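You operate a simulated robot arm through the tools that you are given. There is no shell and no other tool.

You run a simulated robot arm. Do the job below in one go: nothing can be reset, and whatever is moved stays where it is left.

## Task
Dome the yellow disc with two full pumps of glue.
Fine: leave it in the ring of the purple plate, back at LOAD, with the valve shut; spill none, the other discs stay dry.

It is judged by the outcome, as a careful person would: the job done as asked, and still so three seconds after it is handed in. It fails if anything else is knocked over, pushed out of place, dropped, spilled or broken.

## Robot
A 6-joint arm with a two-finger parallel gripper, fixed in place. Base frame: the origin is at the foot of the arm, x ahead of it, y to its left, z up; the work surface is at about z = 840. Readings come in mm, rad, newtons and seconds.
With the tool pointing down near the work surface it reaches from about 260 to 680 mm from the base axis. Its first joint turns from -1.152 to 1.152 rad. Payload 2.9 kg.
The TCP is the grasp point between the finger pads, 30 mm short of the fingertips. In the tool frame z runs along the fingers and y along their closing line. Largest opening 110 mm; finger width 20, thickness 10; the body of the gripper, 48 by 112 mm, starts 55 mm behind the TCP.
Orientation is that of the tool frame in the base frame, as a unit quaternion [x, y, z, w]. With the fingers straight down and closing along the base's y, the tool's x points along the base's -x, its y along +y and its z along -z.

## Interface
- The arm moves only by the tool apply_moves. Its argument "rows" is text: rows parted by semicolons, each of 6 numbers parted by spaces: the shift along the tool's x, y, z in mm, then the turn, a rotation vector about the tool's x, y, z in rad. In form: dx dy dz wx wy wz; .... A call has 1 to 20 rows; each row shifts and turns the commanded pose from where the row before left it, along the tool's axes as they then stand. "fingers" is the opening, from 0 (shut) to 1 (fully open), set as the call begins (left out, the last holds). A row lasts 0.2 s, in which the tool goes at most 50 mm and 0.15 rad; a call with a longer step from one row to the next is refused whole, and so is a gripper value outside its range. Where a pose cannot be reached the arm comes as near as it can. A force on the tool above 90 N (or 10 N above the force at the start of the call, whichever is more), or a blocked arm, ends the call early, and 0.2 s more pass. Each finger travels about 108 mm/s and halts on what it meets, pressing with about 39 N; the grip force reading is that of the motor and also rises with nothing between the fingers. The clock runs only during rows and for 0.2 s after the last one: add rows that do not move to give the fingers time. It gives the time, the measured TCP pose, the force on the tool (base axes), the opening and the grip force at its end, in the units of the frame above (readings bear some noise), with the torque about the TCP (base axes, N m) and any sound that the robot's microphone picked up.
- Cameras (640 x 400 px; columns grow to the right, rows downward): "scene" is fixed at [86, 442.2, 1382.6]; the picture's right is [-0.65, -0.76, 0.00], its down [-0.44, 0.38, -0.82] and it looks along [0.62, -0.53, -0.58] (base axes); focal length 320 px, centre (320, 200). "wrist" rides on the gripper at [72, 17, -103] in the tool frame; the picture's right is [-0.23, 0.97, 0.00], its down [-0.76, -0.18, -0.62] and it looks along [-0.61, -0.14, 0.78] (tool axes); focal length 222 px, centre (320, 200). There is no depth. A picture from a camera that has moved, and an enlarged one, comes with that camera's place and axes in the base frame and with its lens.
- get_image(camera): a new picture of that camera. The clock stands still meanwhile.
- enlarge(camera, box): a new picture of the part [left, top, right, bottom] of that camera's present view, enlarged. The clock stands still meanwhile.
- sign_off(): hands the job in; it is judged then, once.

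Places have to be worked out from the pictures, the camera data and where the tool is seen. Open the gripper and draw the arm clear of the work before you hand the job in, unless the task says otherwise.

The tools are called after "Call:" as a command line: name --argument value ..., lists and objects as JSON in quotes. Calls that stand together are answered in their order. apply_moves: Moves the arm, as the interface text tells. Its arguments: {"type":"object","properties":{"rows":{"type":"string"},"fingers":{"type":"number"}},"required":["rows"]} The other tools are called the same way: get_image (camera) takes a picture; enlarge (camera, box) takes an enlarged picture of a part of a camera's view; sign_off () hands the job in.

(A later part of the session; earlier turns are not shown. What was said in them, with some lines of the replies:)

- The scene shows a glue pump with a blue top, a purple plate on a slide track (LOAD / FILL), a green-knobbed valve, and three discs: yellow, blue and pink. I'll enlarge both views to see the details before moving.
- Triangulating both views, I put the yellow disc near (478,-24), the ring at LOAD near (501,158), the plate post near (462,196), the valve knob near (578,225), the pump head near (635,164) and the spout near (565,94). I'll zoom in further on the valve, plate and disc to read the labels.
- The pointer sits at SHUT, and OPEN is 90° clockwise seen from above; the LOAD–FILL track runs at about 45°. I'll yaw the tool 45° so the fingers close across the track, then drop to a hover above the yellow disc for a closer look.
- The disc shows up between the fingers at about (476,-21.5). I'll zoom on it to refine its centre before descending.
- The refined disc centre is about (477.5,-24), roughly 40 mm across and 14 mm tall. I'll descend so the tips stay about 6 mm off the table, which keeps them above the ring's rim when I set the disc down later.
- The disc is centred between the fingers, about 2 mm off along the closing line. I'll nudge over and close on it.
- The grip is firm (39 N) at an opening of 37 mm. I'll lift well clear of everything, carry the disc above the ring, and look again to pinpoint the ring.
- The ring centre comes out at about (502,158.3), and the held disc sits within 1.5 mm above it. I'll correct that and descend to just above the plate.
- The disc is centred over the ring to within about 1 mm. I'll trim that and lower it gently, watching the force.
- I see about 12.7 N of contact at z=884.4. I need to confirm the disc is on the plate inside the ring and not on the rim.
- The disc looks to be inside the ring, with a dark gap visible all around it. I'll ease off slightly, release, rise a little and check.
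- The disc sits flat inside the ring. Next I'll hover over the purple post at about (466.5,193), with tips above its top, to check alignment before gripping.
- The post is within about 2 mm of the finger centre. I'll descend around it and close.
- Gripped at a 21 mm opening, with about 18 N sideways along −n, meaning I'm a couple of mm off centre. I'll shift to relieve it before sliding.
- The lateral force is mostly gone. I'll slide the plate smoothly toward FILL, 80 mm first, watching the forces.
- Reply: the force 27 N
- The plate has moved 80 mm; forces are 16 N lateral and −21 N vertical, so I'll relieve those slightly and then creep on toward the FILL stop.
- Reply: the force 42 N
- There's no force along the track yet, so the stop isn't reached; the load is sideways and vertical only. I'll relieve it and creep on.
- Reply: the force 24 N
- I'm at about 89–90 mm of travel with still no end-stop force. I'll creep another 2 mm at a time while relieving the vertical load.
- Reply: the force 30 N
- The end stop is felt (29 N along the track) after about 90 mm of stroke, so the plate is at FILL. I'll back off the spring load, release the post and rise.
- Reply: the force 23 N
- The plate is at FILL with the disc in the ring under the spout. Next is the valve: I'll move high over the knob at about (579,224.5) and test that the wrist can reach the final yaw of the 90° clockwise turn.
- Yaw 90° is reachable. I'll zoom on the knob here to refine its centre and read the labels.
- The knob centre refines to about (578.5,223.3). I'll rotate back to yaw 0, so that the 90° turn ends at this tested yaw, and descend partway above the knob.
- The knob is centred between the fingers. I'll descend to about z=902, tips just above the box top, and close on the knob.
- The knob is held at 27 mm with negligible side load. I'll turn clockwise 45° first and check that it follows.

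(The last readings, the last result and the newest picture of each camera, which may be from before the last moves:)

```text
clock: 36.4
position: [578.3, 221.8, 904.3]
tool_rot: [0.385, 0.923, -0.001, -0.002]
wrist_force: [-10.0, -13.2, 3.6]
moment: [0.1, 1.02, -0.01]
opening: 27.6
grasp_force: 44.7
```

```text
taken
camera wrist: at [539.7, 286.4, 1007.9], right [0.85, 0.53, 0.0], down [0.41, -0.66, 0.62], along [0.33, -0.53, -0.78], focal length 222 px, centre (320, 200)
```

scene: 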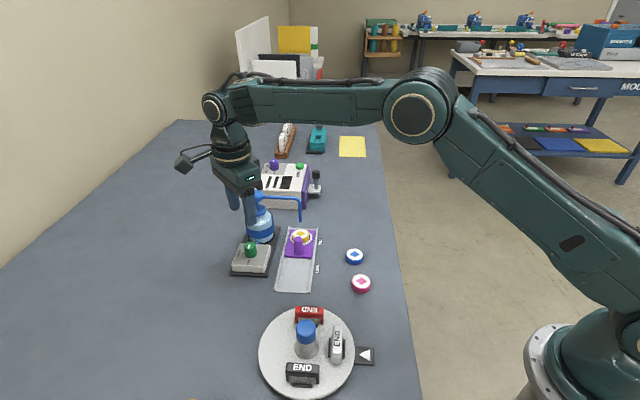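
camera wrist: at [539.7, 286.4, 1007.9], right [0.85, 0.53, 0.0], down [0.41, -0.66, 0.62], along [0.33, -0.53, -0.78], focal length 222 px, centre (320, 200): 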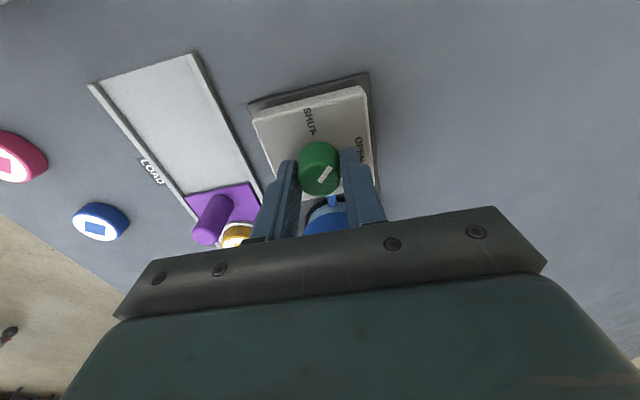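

The pointer stays fixed relative to the fingers, so the knob is turning. I'll relieve the side load and turn the remaining 45°.

Call:
apply_moves --rows "0 -1.0 0 0 0 0; 0 -0.7 0 0 0 0; 0 0 0 0 0 0.1309; 0 0 0 0 0 0.1309; 0 0 0 0 0 0.1309; 0 0 0 0 0 0.1309; 0 0 0 0 0 0.1309; 0 0 0 0 0 0.1309; 0 0 0 0 0 0"

Call:
get_image --camera "wrist"

Call:
enlarge --camera "scene" --box '[210, 190, 330, 290]'

```text
clock: 38.4
position: [576.7, 222.0, 902.6]
tool_rot: [0.708, 0.706, -0.001, -0.001]
wrist_force: [-8.6, -12.3, -1.2]
moment: [0.07, 0.36, 0.09]
opening: 27.4
grasp_force: 45.7
```

```text
taken
camera wrist: at [594.6, 294.9, 1007.9], right [0.97, -0.23, 0.0], down [-0.18, -0.76, 0.62], along [-0.14, -0.61, -0.78], focal length 222 px, centre (320, 200)
```

wrist: 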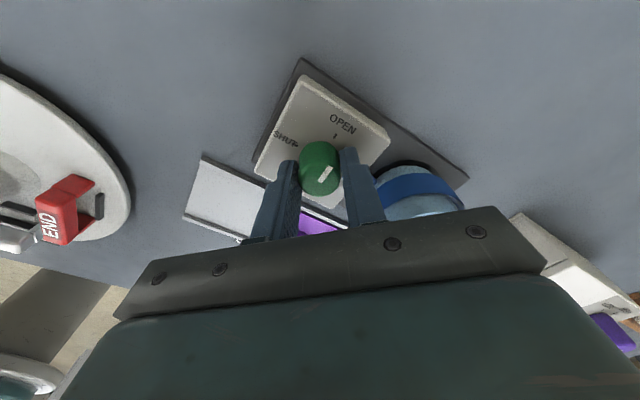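

```text
4.00 times, centred on (270, 240) of scene
camera zoom: at [85.9, 441.9, 1382.7], right [-0.65, -0.76, 0.0], down [-0.44, 0.38, -0.82], along [0.62, -0.53, -0.58], focal length 1282 px, centre (520, 40)
```

zoom: 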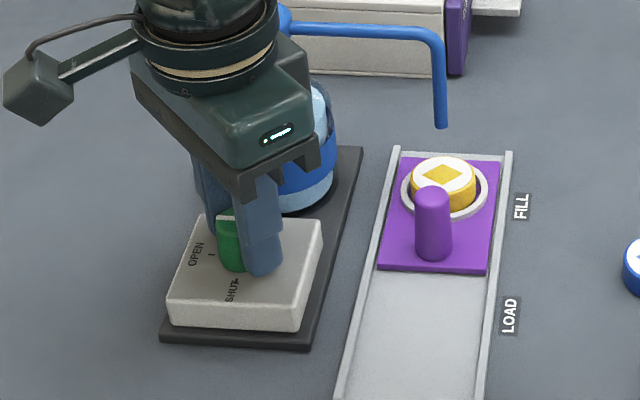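

The pointer now points toward OPEN. I'll check precisely against the tick and push a touch further to feel for the stop.

Call:
apply_moves --rows "0 0 0 0 0 0.08; 0 0 0 0 0 0"

Call:
enlarge --camera "wrist" --box '[265, 90, 385, 210]'

```text
clock: 39.0
position: [575.8, 223.0, 904.9]
tool_rot: [0.734, 0.679, 0.0, -0.001]
wrist_force: [-11.3, -8.4, 1.3]
moment: [-0.1, 0.36, 0.52]
opening: 27.2
grasp_force: 45.2
```

```text
3.33 times, centred on (325, 150) of wrist
camera zoom: at [600.0, 294.2, 1008.0], right [0.95, -0.3, 0.0], down [-0.24, -0.75, 0.62], along [-0.19, -0.59, -0.78], focal length 740 px, centre (303, 367)
```

zoom: 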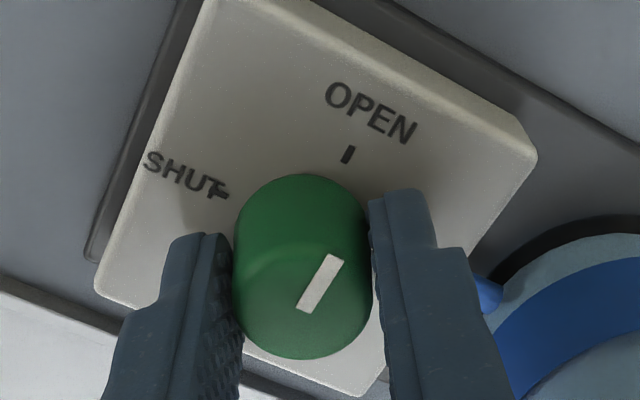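

The torque rose to 0.5 N m and the pointer lines up with OPEN, so the valve is open at its stop. I'll relieve the side load, release and rise clear.

Call:
apply_moves --rows "-0.8 -1.2 0 0 0 -0.05; 0 0 0 0 0 0"

Call:
apply_moves --rows "0 0 0 0 0 0; 0 0 0 0 0 0; 0 0 -10 0 0 0; 0 0 -30 0 0 0; 0 0 -40 0 0 0; 0 0 -40 0 0 0; 0 0 0 0 0 0" --fingers 0.5

Call:
enlarge --camera "wrist" --box '[270, 50, 390, 180]'

Call:
enlarge --camera "scene" --box '[210, 180, 330, 290]'

```text
clock: 39.6
position: [576.9, 222.3, 904.5]
tool_rot: [0.717, 0.697, 0.001, 0.0]
wrist_force: [-0.6, 2.4, -6.5]
moment: [-0.32, -0.04, -0.01]
opening: 27.5
grasp_force: 44.9
```

```text
clock: 41.2
position: [576.1, 220.4, 1024.5]
tool_rot: [0.718, 0.696, 0.0, -0.001]
wrist_force: [-0.9, 0.0, -1.1]
moment: [-0.01, 0.0, 0.02]
opening: 54.9
grasp_force: 0.1
```

```text
3.08 times, centred on (330, 115) of wrist
camera zoom: at [595.5, 294.3, 1128.2], right [0.97, -0.26, 0.0], down [-0.2, -0.76, 0.62], along [-0.16, -0.6, -0.78], focal length 684 px, centre (289, 462)
```

zoom: 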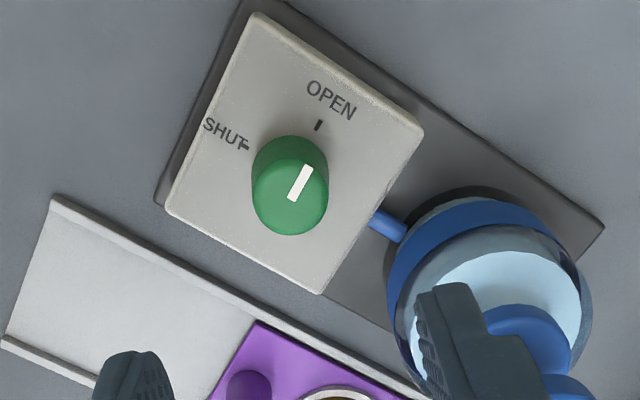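

```text
3.64 times, centred on (270, 235) of scene
camera zoom: at [86.0, 442.2, 1382.6], right [-0.65, -0.76, 0.0], down [-0.44, 0.38, -0.82], along [0.62, -0.53, -0.58], focal length 1166 px, centre (502, 73)
```

zoom: 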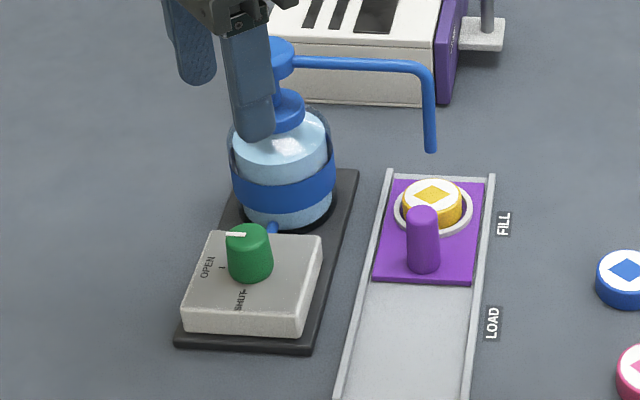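

The valve is at OPEN. I'll shut the fingers, yaw back to 45°, move high near the pump head, and localise its top.

Call:
apply_moves --rows "0 0 -20 0 0 -0.136; 0 0 -20 0 0 -0.136; 0 0 0 0 0 -0.136; 0 0 0 0 0 -0.136; 0 0 0 0 0 -0.136; 0 0 0 0 0 -0.136; -20 0 0 0 0 0; -20 0 0 0 0 0; -20 1 0 0 0 0; -21 1 0 0 0 0; 0 0 0 0 0 0" --fingers 0

Call:
get_image --camera "wrist"

Call:
enlarge --camera "scene" --box '[210, 140, 330, 250]'

```text
clock: 43.6
position: [629.0, 165.1, 1062.0]
tool_rot: [0.382, 0.924, 0.0, 0.001]
wrist_force: [0.3, 0.2, -0.1]
moment: [0.02, 0.03, 0.02]
opening: 0.1
grasp_force: 37.4
out of reach, approached as far as the arm can: row 10
```

```text
taken
camera wrist: at [589.5, 227.8, 1166.0], right [0.85, 0.53, 0.0], down [0.41, -0.66, 0.62], along [0.33, -0.53, -0.78], focal length 222 px, centre (320, 200)
```

wrist: 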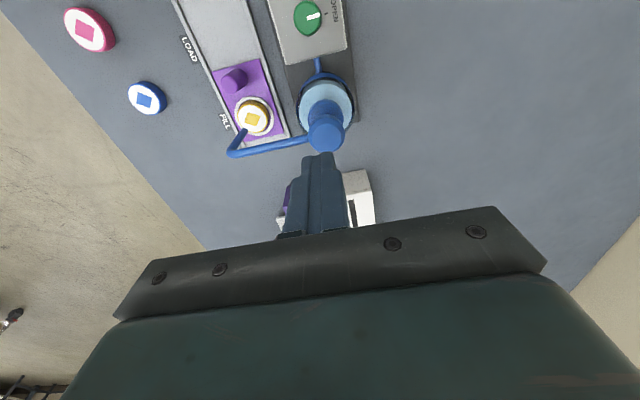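

```text
3.64 times, centred on (270, 195) of scene
camera zoom: at [86.0, 442.2, 1382.6], right [-0.65, -0.76, 0.0], down [-0.44, 0.38, -0.82], along [0.62, -0.53, -0.58], focal length 1166 px, centre (502, 218)
```

zoom: 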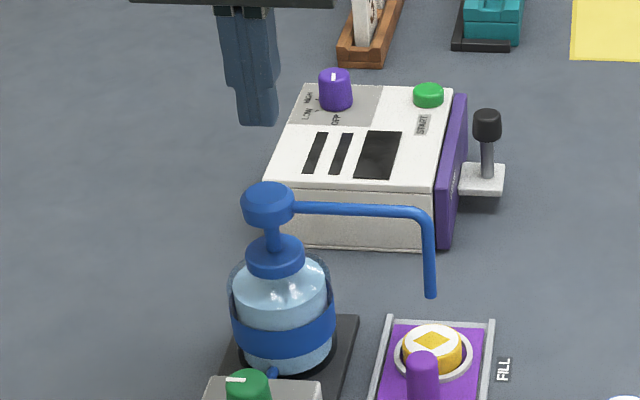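

The head centre is at about (636,163) with its top near z=975; the arm was at its limit at this height. I'll descend some, where the reach is greater, and re-read.

Call:
apply_moves --rows "0 0 20 0 0 0; 0 0 20 0 0 0; 0 0 0 0 0 0"

Call:
enlarge --camera "wrist" --box '[270, 80, 390, 200]'

Call:
enlarge --camera "scene" --box '[220, 140, 300, 220]'

```text
clock: 44.4
position: [628.7, 164.1, 1021.5]
tool_rot: [0.383, 0.924, -0.001, -0.001]
wrist_force: [0.7, -0.1, -0.9]
moment: [-0.01, 0.0, 0.04]
opening: 0.1
grasp_force: 37.6
```

```text
3.33 times, centred on (330, 140) of wrist
camera zoom: at [589.8, 228.0, 1125.7], right [0.85, 0.53, 0.0], down [0.41, -0.66, 0.62], along [0.33, -0.53, -0.78], focal length 740 px, centre (287, 400)
```

zoom: 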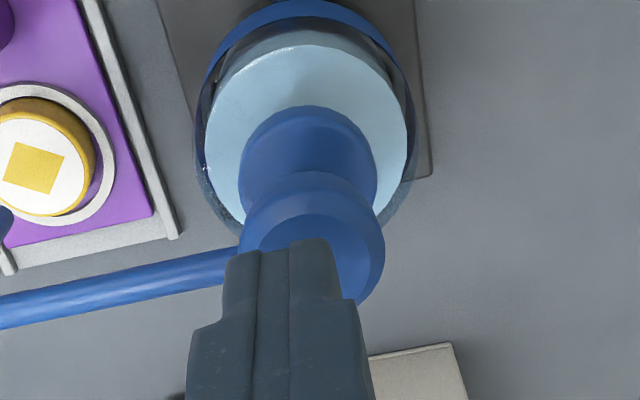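

```text
5.00 times, centred on (260, 180) of scene
camera zoom: at [86.0, 442.2, 1382.6], right [-0.65, -0.76, 0.0], down [-0.44, 0.38, -0.82], along [0.62, -0.53, -0.58], focal length 1603 px, centre (620, 300)
```

zoom: 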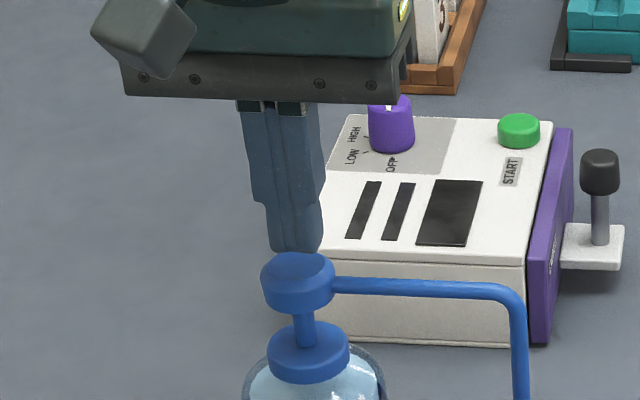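

The head centre works out to about (636,165), lined up with both the knob and the FILL ring. I'll shift above it and verify.

Call:
apply_moves --rows "-4.5 6 0 0 0 0; 0 0 6 0 0 0; 0 0 0 0 0 0"

Call:
enlarge --camera "wrist" --box '[270, 80, 390, 200]'

Call:
enlarge --camera "scene" --box '[235, 170, 285, 220]'

```text
clock: 45.2
position: [636.1, 164.8, 1016.4]
tool_rot: [0.383, 0.924, 0.0, 0.0]
wrist_force: [-0.8, -0.4, -0.2]
moment: [0.01, -0.02, -0.05]
opening: 0.0
grasp_force: 37.6
```

```text
3.33 times, centred on (330, 140) of wrist
camera zoom: at [597.1, 228.9, 1119.8], right [0.85, 0.53, 0.0], down [0.41, -0.66, 0.62], along [0.33, -0.53, -0.78], focal length 740 px, centre (287, 400)
```

zoom: 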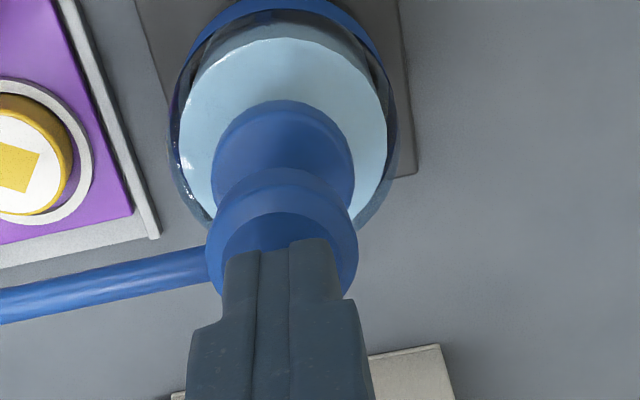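

```text
8.00 times, centred on (260, 195) of scene
camera zoom: at [86.0, 442.2, 1382.6], right [-0.65, -0.76, 0.0], down [-0.44, 0.38, -0.82], along [0.62, -0.53, -0.58], focal length 2564 px, centre (800, 240)
```

zoom: 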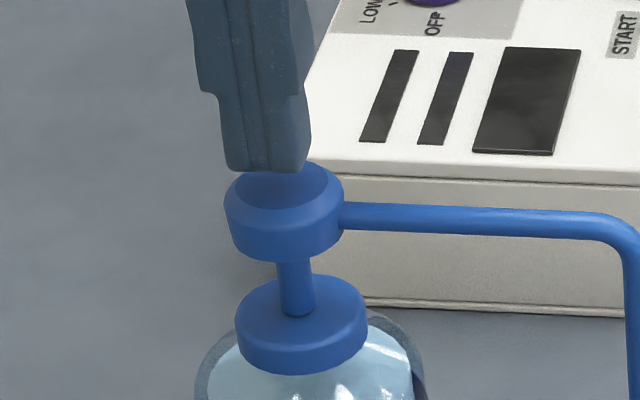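

The tips are centred over the head to within about 2 mm; I'll trim and lower to touch, watching the force.

Call:
apply_moves --rows "0.5 -1.3 3 0 0 0; 0 0 3 0 0 0; 0 0 2 0 0 0; 0 0 0 0 0 0"

Call:
apply_moves --rows "0 0 2 0 0 0; 0 0 2 0 0 0; 0 0 0 0 0 0"

Call:
enlarge --camera "scene" --box '[235, 170, 315, 260]'

```text
clock: 46.2
position: [634.9, 164.8, 1007.6]
tool_rot: [0.384, 0.923, 0.0, -0.001]
wrist_force: [-1.2, -0.4, 0.0]
moment: [0.0, -0.01, 0.02]
opening: 0.0
grasp_force: 37.4
```

```text
clock: 47.0
position: [634.7, 164.0, 1003.8]
tool_rot: [0.383, 0.924, 0.0, 0.001]
wrist_force: [1.1, -1.3, 2.5]
moment: [-0.03, 0.0, -0.01]
opening: 0.3
grasp_force: 37.4
```

```text
4.44 times, centred on (275, 215) of scene
camera zoom: at [86.0, 442.1, 1382.6], right [-0.65, -0.76, 0.0], down [-0.44, 0.38, -0.82], along [0.62, -0.53, -0.58], focal length 1425 px, centre (520, 133)
```

zoom: 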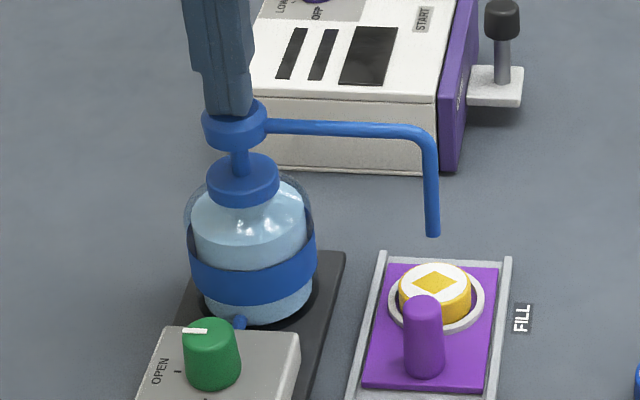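

Contact is at TCP z≈1004 (2.5 N). I'll start the first stroke: 12 mm down, then read the force.

Call:
apply_moves --rows "0 0 2 0 0 0; 0 0 2 0 0 0; 0 0 2 0 0 0; 0 0 2 0 0 0; 0 0 2 0 0 0; 0 0 2 0 0 0; 0 0 0 0 0 0"

Call:
enlarge --camera "scene" --box '[235, 170, 315, 260]'

```text
clock: 48.6
position: [635.4, 165.9, 992.7]
tool_rot: [0.382, 0.924, 0.001, 0.001]
wrist_force: [4.4, 0.0, 13.9]
moment: [0.02, -0.11, 0.0]
opening: 0.0
grasp_force: 37.3
```

```text
4.44 times, centred on (275, 215) of scene
camera zoom: at [85.9, 442.1, 1382.6], right [-0.65, -0.76, 0.0], down [-0.44, 0.38, -0.82], along [0.62, -0.53, -0.58], focal length 1425 px, centre (520, 133)
```

zoom: 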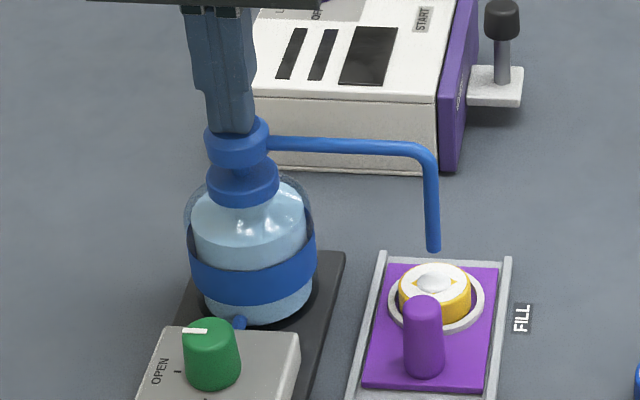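

Glue is forming a dome on the disc; the force is a soft 14 N, so the stroke isn't bottomed yet. I'll continue down to the end of travel.

Call:
apply_moves --rows "0 0 1.5 0 0 0; 0 0 1.5 0 0 0; 0 0 0 0 0 0"

Call:
apply_moves --rows "0 0 1.5 0 0 0; 0 0 1.5 0 0 0; 0 0 0 0 0 0"

Call:
enlarge --camera "scene" --box '[235, 170, 315, 260]'

```text
clock: 49.4
position: [635.9, 164.6, 992.0]
tool_rot: [0.383, 0.924, 0.001, 0.003]
wrist_force: [0.4, -3.3, 28.7]
moment: [-0.05, 0.04, 0.1]
opening: 0.1
grasp_force: 37.8
```

```text
clock: 50.2
position: [635.4, 164.2, 991.7]
tool_rot: [0.382, 0.924, 0.002, 0.004]
wrist_force: [-8.5, -5.7, 38.9]
moment: [-0.13, 0.33, 0.03]
opening: 0.2
grasp_force: 37.6
```

```text
4.44 times, centred on (275, 215) of scene
camera zoom: at [85.0, 441.8, 1382.8], right [-0.65, -0.76, 0.0], down [-0.44, 0.38, -0.82], along [0.62, -0.53, -0.58], focal length 1425 px, centre (520, 133)
```

zoom: 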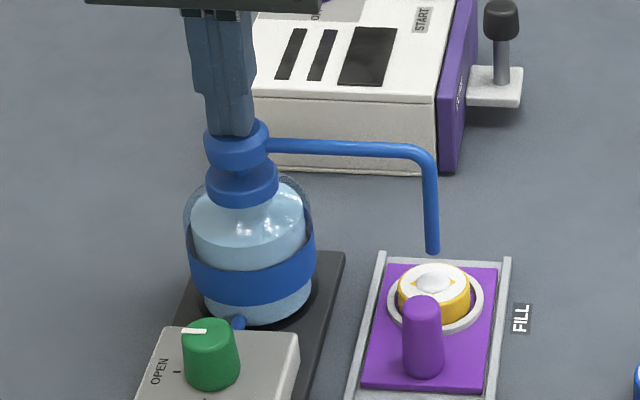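

Bottomed: z holds at about 992 while the force climbs to 39 N. I'll release completely so the head returns up.

Call:
apply_moves --rows "0 0 -4 0 0 0; 0 0 -4 0 0 0; 0 0 -4 0 0 0; 0 0 -4 0 0 0; 0 0 -4 0 0 0; 0 0 -4 0 0 0; 0 0 0 0 0 0; 0 0 0 0 0 0"

Call:
enlarge --camera "scene" --box '[235, 170, 315, 260]'

```text
clock: 52.0
position: [634.1, 165.3, 1009.5]
tool_rot: [0.383, 0.924, 0.0, -0.001]
wrist_force: [0.5, 0.0, 0.3]
moment: [-0.02, 0.0, 0.0]
opening: 0.0
grasp_force: 37.3
```

```text
4.44 times, centred on (275, 215) of scene
camera zoom: at [86.0, 442.2, 1382.6], right [-0.65, -0.76, 0.0], down [-0.44, 0.38, -0.82], along [0.62, -0.53, -0.58], focal length 1425 px, centre (520, 133)
```

zoom: 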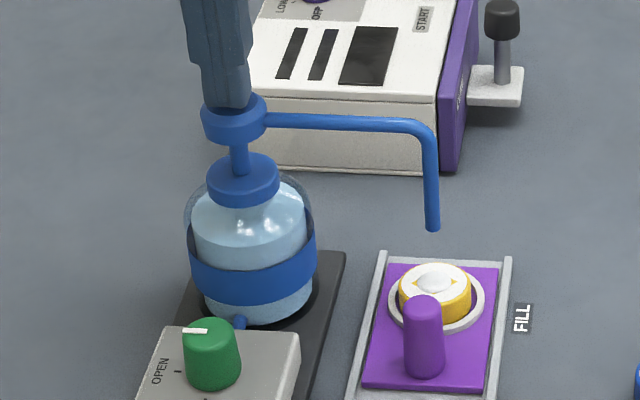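

The head is fully back up (the spout tip is at its original height) and one dome of glue is on the disc. Second full stroke now, to the same bottomed condition.

Call:
apply_moves --rows "0 0 2 0 0 0; 0 0 2 0 0 0; 0 0 2 0 0 0; 0 0 2 0 0 0; 0 0 2 0 0 0; 0 0 2 0 0 0; 0 0 2 0 0 0; 0 0 2 0 0 0; 0 0 2 0 0 0; 0 0 1.5 0 0 0; 0 0 1.5 0 0 0; 0 0 1.5 0 0 0; 0 0 0 0 0 0"

Call:
enlarge --camera "scene" --box '[235, 170, 315, 260]'

```text
clock: 54.8
position: [634.3, 164.7, 993.0]
tool_rot: [0.382, 0.924, 0.002, 0.003]
wrist_force: [-13.6, -1.2, 35.0]
moment: [-0.03, 0.46, 0.04]
opening: 0.1
grasp_force: 37.3
```

```text
4.44 times, centred on (275, 215) of scene
camera zoom: at [85.0, 442.0, 1382.7], right [-0.65, -0.76, 0.0], down [-0.44, 0.38, -0.82], along [0.62, -0.53, -0.58], focal length 1425 px, centre (520, 133)
```

zoom: 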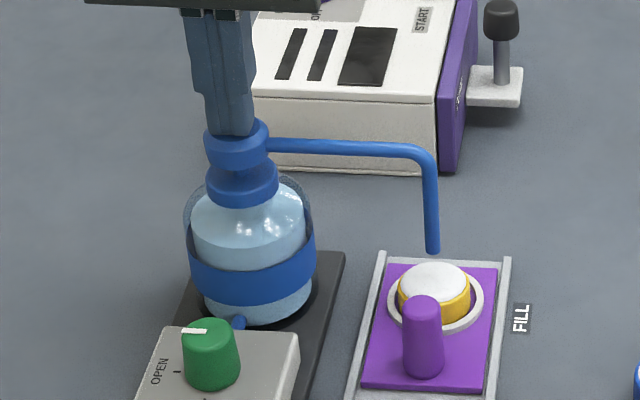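

Second stroke bottomed (35 N, spout at the same low point) and the dome now covers the disc. I'll add a 1 mm confirmation, then release and rise clear.

Call:
apply_moves --rows "0 0 1 0 0 0; 0 0 0 0 0 0"

Call:
apply_moves --rows "0 0 -4 0 0 0; 0 0 -4 0 0 0; 0 0 -4 0 0 0; 0 0 -4 0 0 0; 0 0 -4 0 0 0; 0 0 -5 0 0 0; 0 0 -8 0 0 0; 15 0 -10 0 0 0; 25 0 0 0 0 0; 0 0 0 0 0 0"

Call:
enlarge --camera "scene" --box '[235, 170, 335, 270]'

Call:
enlarge --camera "scene" --box '[280, 210, 320, 260]'

```text
clock: 55.4
position: [634.3, 165.1, 992.2]
tool_rot: [0.383, 0.924, 0.002, 0.002]
wrist_force: [-13.2, -1.3, 38.5]
moment: [0.0, 0.51, -0.04]
opening: 0.1
grasp_force: 37.5
```

```text
clock: 57.6
position: [607.6, 194.0, 1029.1]
tool_rot: [0.383, 0.924, 0.0, -0.001]
wrist_force: [0.4, -0.7, 0.4]
moment: [-0.03, -0.02, 0.0]
opening: 0.2
grasp_force: 37.7
```

```text
4.00 times, centred on (285, 220) of scene
camera zoom: at [86.0, 442.2, 1382.6], right [-0.65, -0.76, 0.0], down [-0.44, 0.38, -0.82], along [0.62, -0.53, -0.58], focal length 1282 px, centre (460, 120)
```

zoom: 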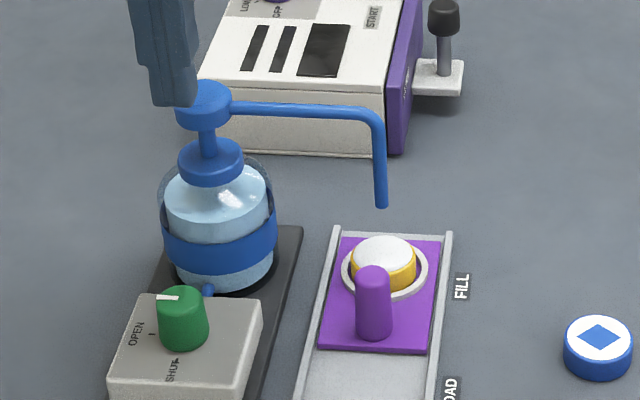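

```text
8.00 times, centred on (300, 235) of scene
camera zoom: at [86.0, 442.2, 1382.6], right [-0.65, -0.76, 0.0], down [-0.44, 0.38, -0.82], along [0.62, -0.53, -0.58], focal length 2564 px, centre (480, -80)
```

zoom: 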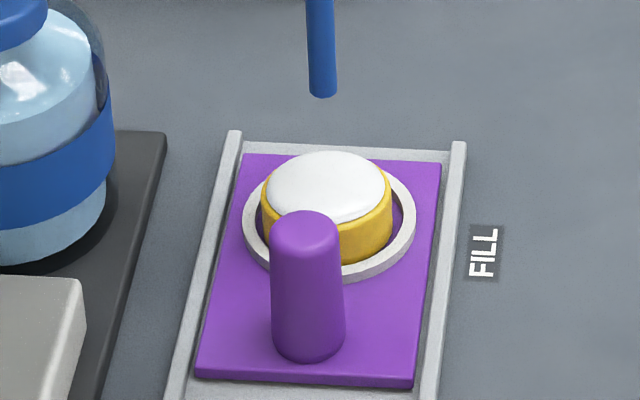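

The disc is fully domed with no drips visible. Now I'll shut the valve: go back over the knob, open the fingers, and yaw to 90°.

Call:
apply_moves --rows "20 -0.4 0 0 0 0; 21.6 -0.5 0 0 0 0; 0 0 0 0 0 0.1309; 0 0 0 0 0 0.1309; 0 0 0 0 0 0.1309; 0 0 0 0 0 0.1309; 0 0 0 0 0 0.1309; 0 0 0 0 0 0.1309; 0 0 30 0 0 0; 0 0 35 0 0 0; 0 0 0 0 0 0" --fingers 0.5

Call:
get_image --camera "wrist"

Call:
enlarge --camera "wrist" --box '[260, 80, 380, 200]'

```text
clock: 60.0
position: [576.0, 221.5, 963.9]
tool_rot: [0.707, 0.707, -0.001, 0.0]
wrist_force: [-0.1, 0.2, 0.4]
moment: [-0.02, 0.01, -0.02]
opening: 54.9
grasp_force: 0.0
```

```text
taken
camera wrist: at [593.1, 294.7, 1067.6], right [0.97, -0.23, 0.0], down [-0.18, -0.76, 0.62], along [-0.14, -0.61, -0.78], focal length 222 px, centre (320, 200)
```

wrist: 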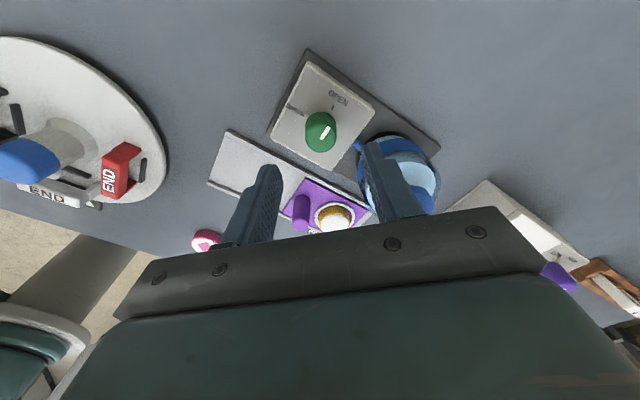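

```text
3.33 times, centred on (320, 140) of wrist
camera zoom: at [593.1, 294.7, 1067.6], right [0.97, -0.23, 0.0], down [-0.18, -0.76, 0.62], along [-0.14, -0.61, -0.78], focal length 740 px, centre (320, 400)
```

zoom: 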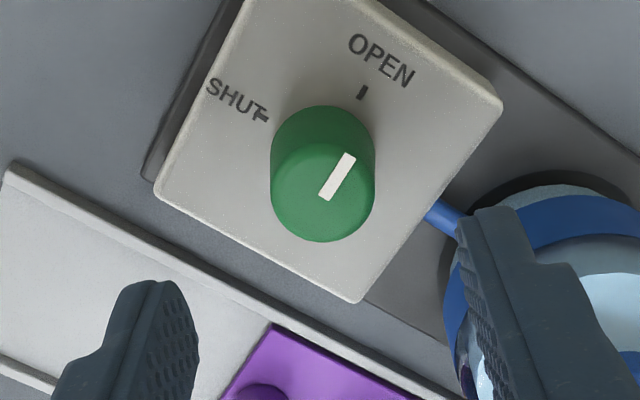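

The pointer is still at OPEN and the knob is centred to within about 2 mm. I'll trim, descend around it and grip.

Call:
apply_moves --rows "1.1 1.5 20 0 0 0; 0 0 25 0 0 0; 0 0 10 0 0 0; 0 0 5 0 0 0; 0 0 0 0 0 0" --fingers 0.5

Call:
apply_moves --rows "0 0 0 0 0 0; 0 0 0 0 0 0; 0 0 0 0 0 0" --fingers 0.15

```text
clock: 61.2
position: [577.1, 223.1, 902.7]
tool_rot: [0.707, 0.707, 0.0, 0.0]
wrist_force: [0.3, 0.3, 0.3]
moment: [-0.02, 0.03, 0.03]
opening: 55.4
grasp_force: 0.0
```

```text
clock: 62.0
position: [577.6, 221.6, 904.0]
tool_rot: [0.707, 0.707, -0.001, -0.001]
wrist_force: [-7.7, -0.5, 2.6]
moment: [-0.03, 0.33, -0.01]
opening: 27.4
grasp_force: 45.6
```

Gripped with small side load. I'll relieve it and turn counter-clockwise the first 45°.

Call:
apply_moves --rows "0 -1 0 0 0 0; 0 0 0 0 0 -0.1309; 0 0 0 0 0 -0.1309; 0 0 0 0 0 -0.1309; 0 0 0 0 0 -0.1309; 0 0 0 0 0 -0.1309; 0 0 0 0 0 -0.1309; 0 0 0 0 0 0"

```text
clock: 63.8
position: [576.4, 222.1, 904.0]
tool_rot: [0.381, 0.925, 0.001, 0.001]
wrist_force: [7.3, 6.3, -16.8]
moment: [0.29, -0.21, -0.02]
opening: 27.2
grasp_force: 44.8
```

Forces are moderate. I'll relieve slightly and finish the turn to SHUT, going a touch past 45° to reach the stop.

Call:
apply_moves --rows "0 1.2 0.5 0 0 0; 0 0 0 0 0 -0.1309; 0 0 0 0 0 -0.1309; 0 0 0 0 0 -0.1309; 0 0 0 0 0 -0.1309; 0 0 0 0 0 -0.1309; 0 0 0 0 0 -0.1309; 0 0 0 0 0 0"

Call:
apply_moves --rows "0 0 0 0 0 -0.08; 0 0 0 0 0 0"

Call:
enlarge --camera "wrist" --box '[265, 90, 385, 210]'

```text
clock: 65.6
position: [578.2, 223.6, 904.0]
tool_rot: [-0.001, 1.0, -0.001, 0.0]
wrist_force: [-3.8, -0.5, -3.8]
moment: [-0.01, 0.63, -0.32]
opening: 27.4
grasp_force: 44.9
```

```text
clock: 66.2
position: [578.4, 224.0, 904.6]
tool_rot: [-0.041, 0.999, 0.0, 0.001]
wrist_force: [-1.0, -0.3, -5.9]
moment: [-0.01, -0.11, -0.64]
opening: 27.2
grasp_force: 44.8
```

```text
3.33 times, centred on (325, 150) of wrist
camera zoom: at [504.8, 235.2, 1007.9], right [0.15, 0.99, 0.0], down [0.77, -0.12, 0.62], along [0.62, -0.09, -0.78], focal length 740 px, centre (303, 367)
```

zoom: 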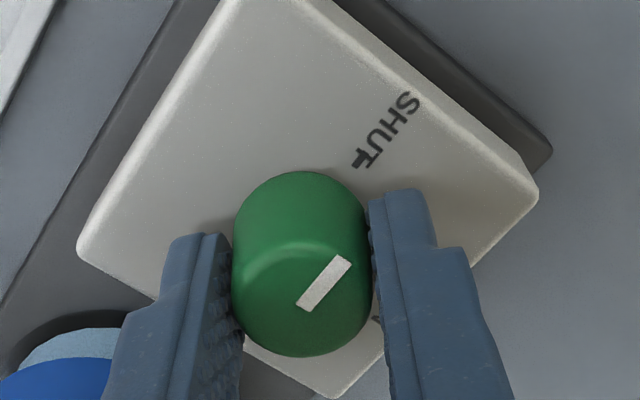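

The torque hit the stop (−0.64 N m) with the pointer on SHUT. I'll open directly, rise clear and verify.

Call:
apply_moves --rows "0 0 0 0 0 0; 0 0 0 0 0 0; 0 0 -10 0 0 0; 0 0 -30 0 0 0; 0 0 -40 0 0 0; 0 0 -30 0 0 0; 0 0 0 0 0 0" --fingers 0.5

Call:
enlarge --camera "wrist" --box '[250, 40, 390, 180]'

Call:
enlarge --camera "scene" --box '[228, 218, 338, 290]'

```text
clock: 67.8
position: [576.5, 224.1, 1012.9]
tool_rot: [-0.04, 0.999, 0.0, 0.0]
wrist_force: [-0.6, 0.5, -0.4]
moment: [-0.03, 0.01, -0.01]
opening: 54.8
grasp_force: 0.1
```

```text
2.86 times, centred on (320, 110) of wrist
camera zoom: at [504.4, 235.7, 1117.4], right [0.15, 0.99, 0.0], down [0.77, -0.12, 0.62], along [0.62, -0.09, -0.78], focal length 635 px, centre (320, 457)
```

zoom: 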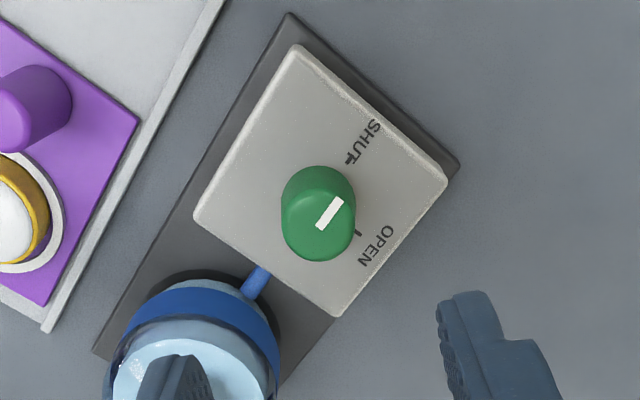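

```text
5.56 times, centred on (283, 254) of scene
camera zoom: at [86.0, 442.2, 1382.6], right [-0.65, -0.76, 0.0], down [-0.44, 0.38, -0.82], along [0.62, -0.53, -0.58], focal length 1781 px, centre (526, -100)
```

zoom: 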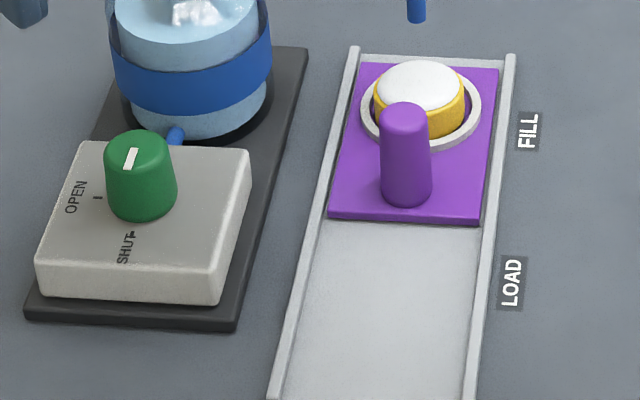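

The valve is SHUT. Next I'll yaw to 45° and move above the post at FILL, about (530,128).

Call:
apply_moves --rows "0 0 0 0 0 0.1443; 0 0 0 0 0 0.1443; 0 0 0 0 0 0.1443; 0 0 0 0 0 0.1443; 0 0 0 0 0 0.1443; 0 0 0 0 0 0.1443; -11.7 -33.7 0 0 0 0; -11.7 -33.7 0 0 0 0; -11.7 -33.7 0 0 0 0; 0 0 30 0 0 0; 0 0 35 0 0 0; 0 0 0 0 0 0" --fingers 0.45

Call:
get_image --camera "wrist"

Call:
enlarge --camera "scene" --box '[248, 180, 338, 280]'

```text
clock: 70.4
position: [531.6, 127.5, 948.1]
tool_rot: [0.383, 0.924, 0.0, 0.0]
wrist_force: [-0.6, -0.7, 0.7]
moment: [-0.02, -0.03, -0.01]
opening: 49.5
grasp_force: 0.0
```

```text
taken
camera wrist: at [492.6, 191.4, 1052.2], right [0.85, 0.53, 0.0], down [0.41, -0.66, 0.62], along [0.33, -0.53, -0.78], focal length 222 px, centre (320, 200)
```

wrist: 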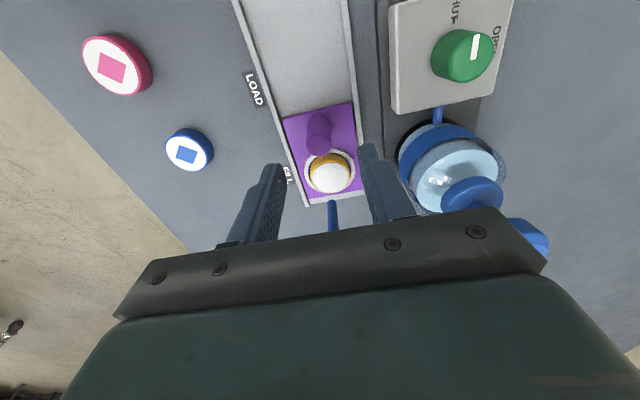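

```text
4.00 times, centred on (293, 230) of scene
camera zoom: at [86.0, 442.2, 1382.6], right [-0.65, -0.76, 0.0], down [-0.44, 0.38, -0.82], along [0.62, -0.53, -0.58], focal length 1282 px, centre (428, 80)
```

zoom: 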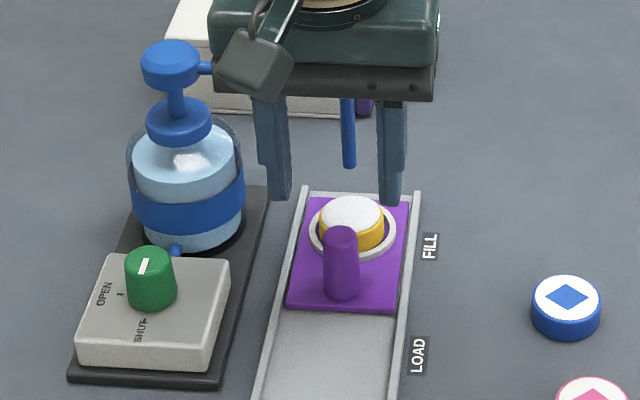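

The post is right between the fingers. I'll descend and grip it.

Call:
apply_moves --rows "1 0 25 0 0 0; 0 0 25 0 0 0; 0 0 8 0 0 0; 0 0 4 0 0 0; 0 0 0 0 0 0" --fingers 0.45

Call:
apply_moves --rows "0 0 0 0 0 0; 0 0 0 0 0 0; 0 0 0 0 0 0" --fingers 0.1

```text
clock: 71.6
position: [530.6, 128.8, 886.2]
tool_rot: [0.383, 0.924, 0.0, 0.001]
wrist_force: [0.6, 0.5, -0.4]
moment: [0.0, -0.01, -0.02]
opening: 49.5
grasp_force: 0.1
```

```text
clock: 72.4
position: [530.7, 126.8, 885.8]
tool_rot: [0.384, 0.923, -0.001, 0.0]
wrist_force: [-7.2, -5.7, 1.6]
moment: [-0.19, 0.2, -0.02]
opening: 20.9
grasp_force: 45.0
```

Gripped with light side load. I'll relieve 1 mm and slide smoothly back toward LOAD, 80 mm to begin with.

Call:
apply_moves --rows "0 -1 0 0 0 0; 2 0 0 0 0 0; 4 0 0 0 0 0; 6 0 0 0 0 0; 8 0 0 0 0 0; 8 0 0 0 0 0; 8 0 0 0 0 0; 8 0 0 0 0 0; 8 0 0 0 0 0; 8 0 0 0 0 0; 8 0 0 0 0 0; 6 0 0 0 0 0; 4 0 0 0 0 0; 2 0 0 0 0 0; 0 0 0 0 0 0"

Call:
enlarge --camera "scene" --box '[248, 210, 338, 310]'

```text
clock: 75.6
position: [473.6, 182.7, 885.3]
tool_rot: [0.383, 0.924, 0.001, 0.0]
wrist_force: [5.8, 5.2, -11.0]
moment: [0.4, 0.03, 0.09]
opening: 21.1
grasp_force: 45.7
```

```text
4.00 times, centred on (293, 260) of scene
camera zoom: at [86.3, 442.4, 1382.5], right [-0.65, -0.76, 0.0], down [-0.44, 0.38, -0.82], along [0.62, -0.53, -0.58], focal length 1282 px, centre (428, -40)
```

zoom: 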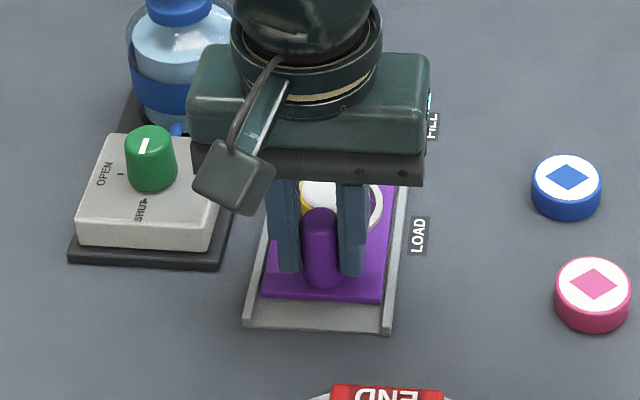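

The plate is about 10 mm short of LOAD. I'll creep on until the end stop is felt.

Call:
apply_moves --rows "3 0.5 0.3 0 0 0; 3 0 0 0 0 0; 2 0 0 0 0 0; 0 0 0 0 0 0"

Call:
apply_moves --rows "2 0 0 0 0 0; 1.5 0 0 0 0 0; 0 0 0 0 0 0"

Call:
enlarge --camera "scene" --box '[248, 210, 338, 310]'

```text
clock: 76.6
position: [468.4, 190.4, 886.7]
tool_rot: [0.383, 0.924, 0.001, -0.001]
wrist_force: [-0.9, -0.3, 0.8]
moment: [-0.12, -0.12, -0.02]
opening: 20.8
grasp_force: 44.7
```

```text
clock: 77.4
position: [465.9, 190.8, 886.6]
tool_rot: [0.383, 0.924, 0.001, 0.001]
wrist_force: [6.4, -7.6, 3.7]
moment: [0.31, 0.34, 0.11]
opening: 20.9
grasp_force: 45.0
```

```text
4.00 times, centred on (293, 260) of scene
camera zoom: at [86.2, 442.0, 1382.6], right [-0.65, -0.76, 0.0], down [-0.44, 0.38, -0.82], along [0.62, -0.53, -0.58], focal length 1282 px, centre (428, -40)
```

zoom: 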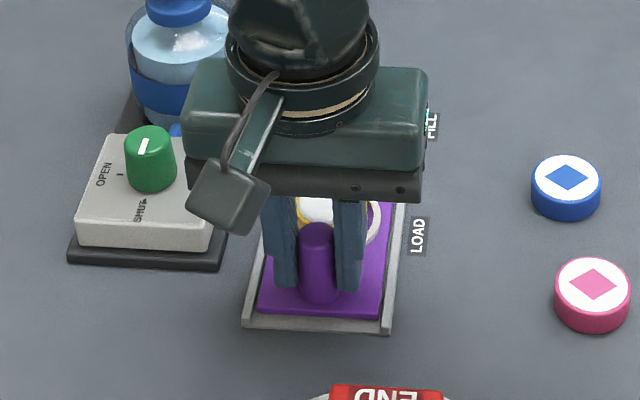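

About 10 N along the track: the LOAD stop is reached at the same post position as at the start. I'll press 1.5 mm to seat it, back off, and release.

Call:
apply_moves --rows "1.5 0 0 0 0 0; 0 0 0 0 0 0"

Call:
apply_moves --rows "-1 0 0 0 0 0; -0.8 0 0 0 0 0; 0 0 0 0 0 0"

Call:
apply_moves --rows "0 0 0 0 0 0; 0 0 0 0 0 0; 0 0 0 0 0 0" --fingers 0.45

Call:
apply_moves --rows "0 0 -8 0 0 0; 0 0 -25 0 0 0; 0 0 -35 0 0 0; 0 0 -40 0 0 0; 0 0 -40 0 0 0; 0 0 -30 0 0 0; 0 0 0 0 0 0"

Call:
enlarge --camera "scene" --box '[220, 180, 400, 310]'

Call:
get_image --camera "wrist"

```text
clock: 78.0
position: [465.8, 191.7, 886.6]
tool_rot: [0.385, 0.923, 0.0, 0.001]
wrist_force: [17.7, -16.8, 2.5]
moment: [-0.16, -0.22, 0.02]
opening: 20.9
grasp_force: 44.9
```

```text
clock: 78.8
position: [465.8, 191.8, 886.4]
tool_rot: [0.384, 0.924, -0.002, 0.0]
wrist_force: [10.5, -11.9, 2.6]
moment: [-1.05, -1.04, -0.03]
opening: 20.8
grasp_force: 44.7
```

```text
clock: 79.6
position: [465.7, 193.1, 886.2]
tool_rot: [0.383, 0.924, 0.0, 0.0]
wrist_force: [0.6, 0.2, 0.1]
moment: [-0.05, -0.02, -0.01]
opening: 49.3
grasp_force: 0.1
```

```text
clock: 81.2
position: [465.8, 192.6, 1064.7]
tool_rot: [0.383, 0.924, 0.0, 0.0]
wrist_force: [0.2, 0.3, -0.7]
moment: [0.01, 0.0, 0.02]
opening: 49.5
grasp_force: 0.1
```

```text
3.08 times, centred on (310, 245) of scene
camera zoom: at [86.0, 442.2, 1382.6], right [-0.65, -0.76, 0.0], down [-0.44, 0.38, -0.82], along [0.62, -0.53, -0.58], focal length 986 px, centre (351, 62)
```

zoom: 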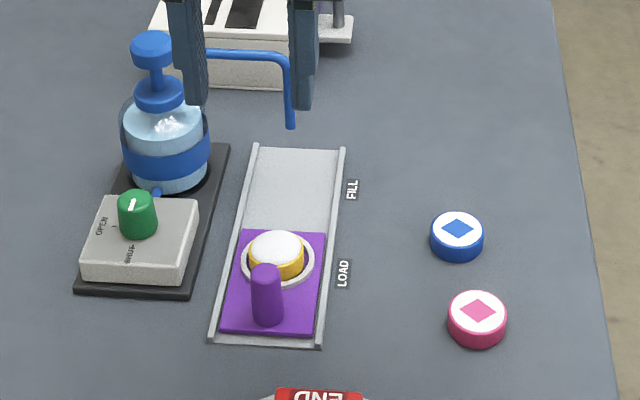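

```text
taken
camera wrist: at [427.1, 256.6, 1168.3], right [0.85, 0.53, 0.0], down [0.41, -0.66, 0.62], along [0.33, -0.53, -0.78], focal length 222 px, centre (320, 200)
```

wrist: 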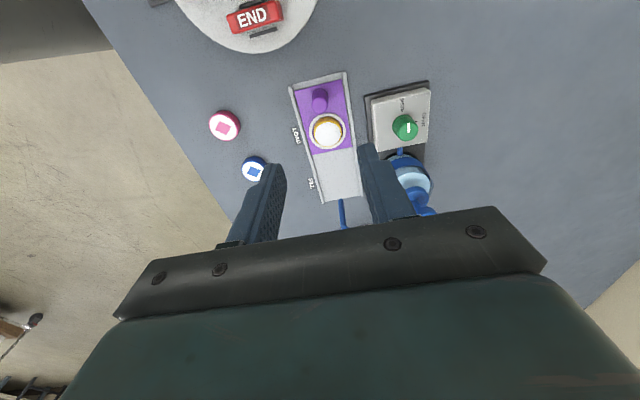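

The plate is back at LOAD, the dome sits cleanly in the ring, the valve is SHUT, and the track shows no drips. I'll draw the arm clear, open the gripper, and make a last check.

Call:
apply_moves --rows "0 0 -30 0 0 0; 0 0 -40 0 0 0; 0 0 -30 0 0 0; -20 -30 0 0 0 0; -20 -35 0 0 0 0; -20 -35 0 0 0 0; -20 -35 0 0 0 0; -20 -25 0 0 0 0; 0 0 0 0 0 0" --fingers 1

Call:
get_image --camera "scene"

Call:
enlarge --camera "scene" --box '[228, 218, 328, 300]'

Call:
get_image --camera "wrist"

```text
clock: 83.2
position: [422.9, 7.3, 1164.4]
tool_rot: [0.383, 0.924, 0.0, 0.0]
wrist_force: [-0.9, 0.3, 0.6]
moment: [0.0, -0.01, 0.0]
opening: 109.9
grasp_force: 0.0
```

```text
taken
```

scene: 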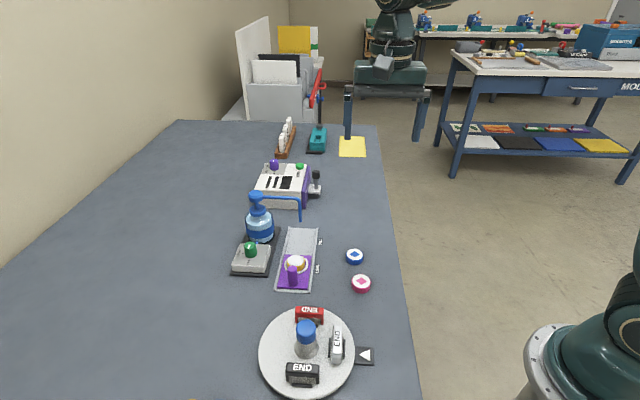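

```text
4.88 times, centred on (278, 259) of scene
camera zoom: at [86.0, 442.2, 1382.6], right [-0.65, -0.76, 0.0], down [-0.44, 0.38, -0.82], along [0.62, -0.53, -0.58], focal length 1564 px, centre (525, -88)
```

zoom: 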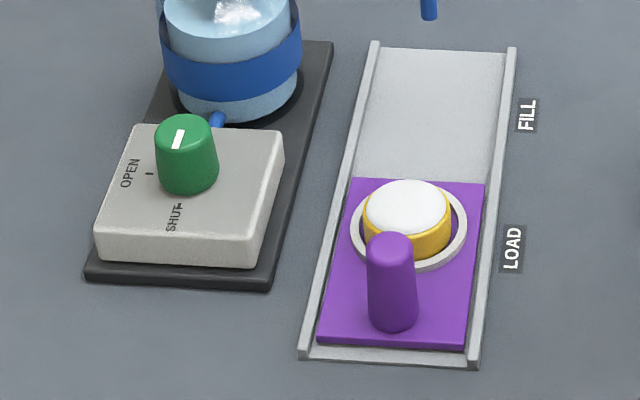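

```text
taken
camera wrist: at [383.6, 71.4, 1268.2], right [0.85, 0.53, 0.0], down [0.41, -0.66, 0.62], along [0.33, -0.53, -0.78], focal length 222 px, centre (320, 200)
```

wrist: 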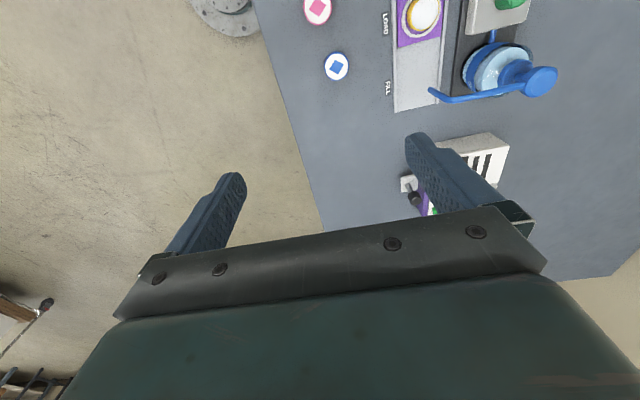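

The final check is good. The yellow disc is domed and in the ring, the plate is at LOAD, the valve is SHUT, the other discs are dry and unmoved, and I see no spills. The arm is clear with the gripper open, so I'm handing the job in.

Call:
sign_off

```text
The job is handed in.
```

The yellow disc is domed with two full pumps of glue and sits in the ring of the purple plate, which is back at LOAD. I handed the job in with the arm clear and the gripper open.

- **Pumps:** both strokes went to the bottom of the pump's travel, where the force rose to about 39 N. The head came fully back up after each stroke.
- **Valve:** I turned it back to SHUT until I felt the stop, before moving the plate, and the pointer lines up with the SHUT mark.
- **Plate:** it slid back until it met the LOAD stop, at the same position as at the start.
- **Spills and other items:** no glue is visible on the plate, track or table. The blue and pink discs are dry and where they were, and nothing else looks disturbed.
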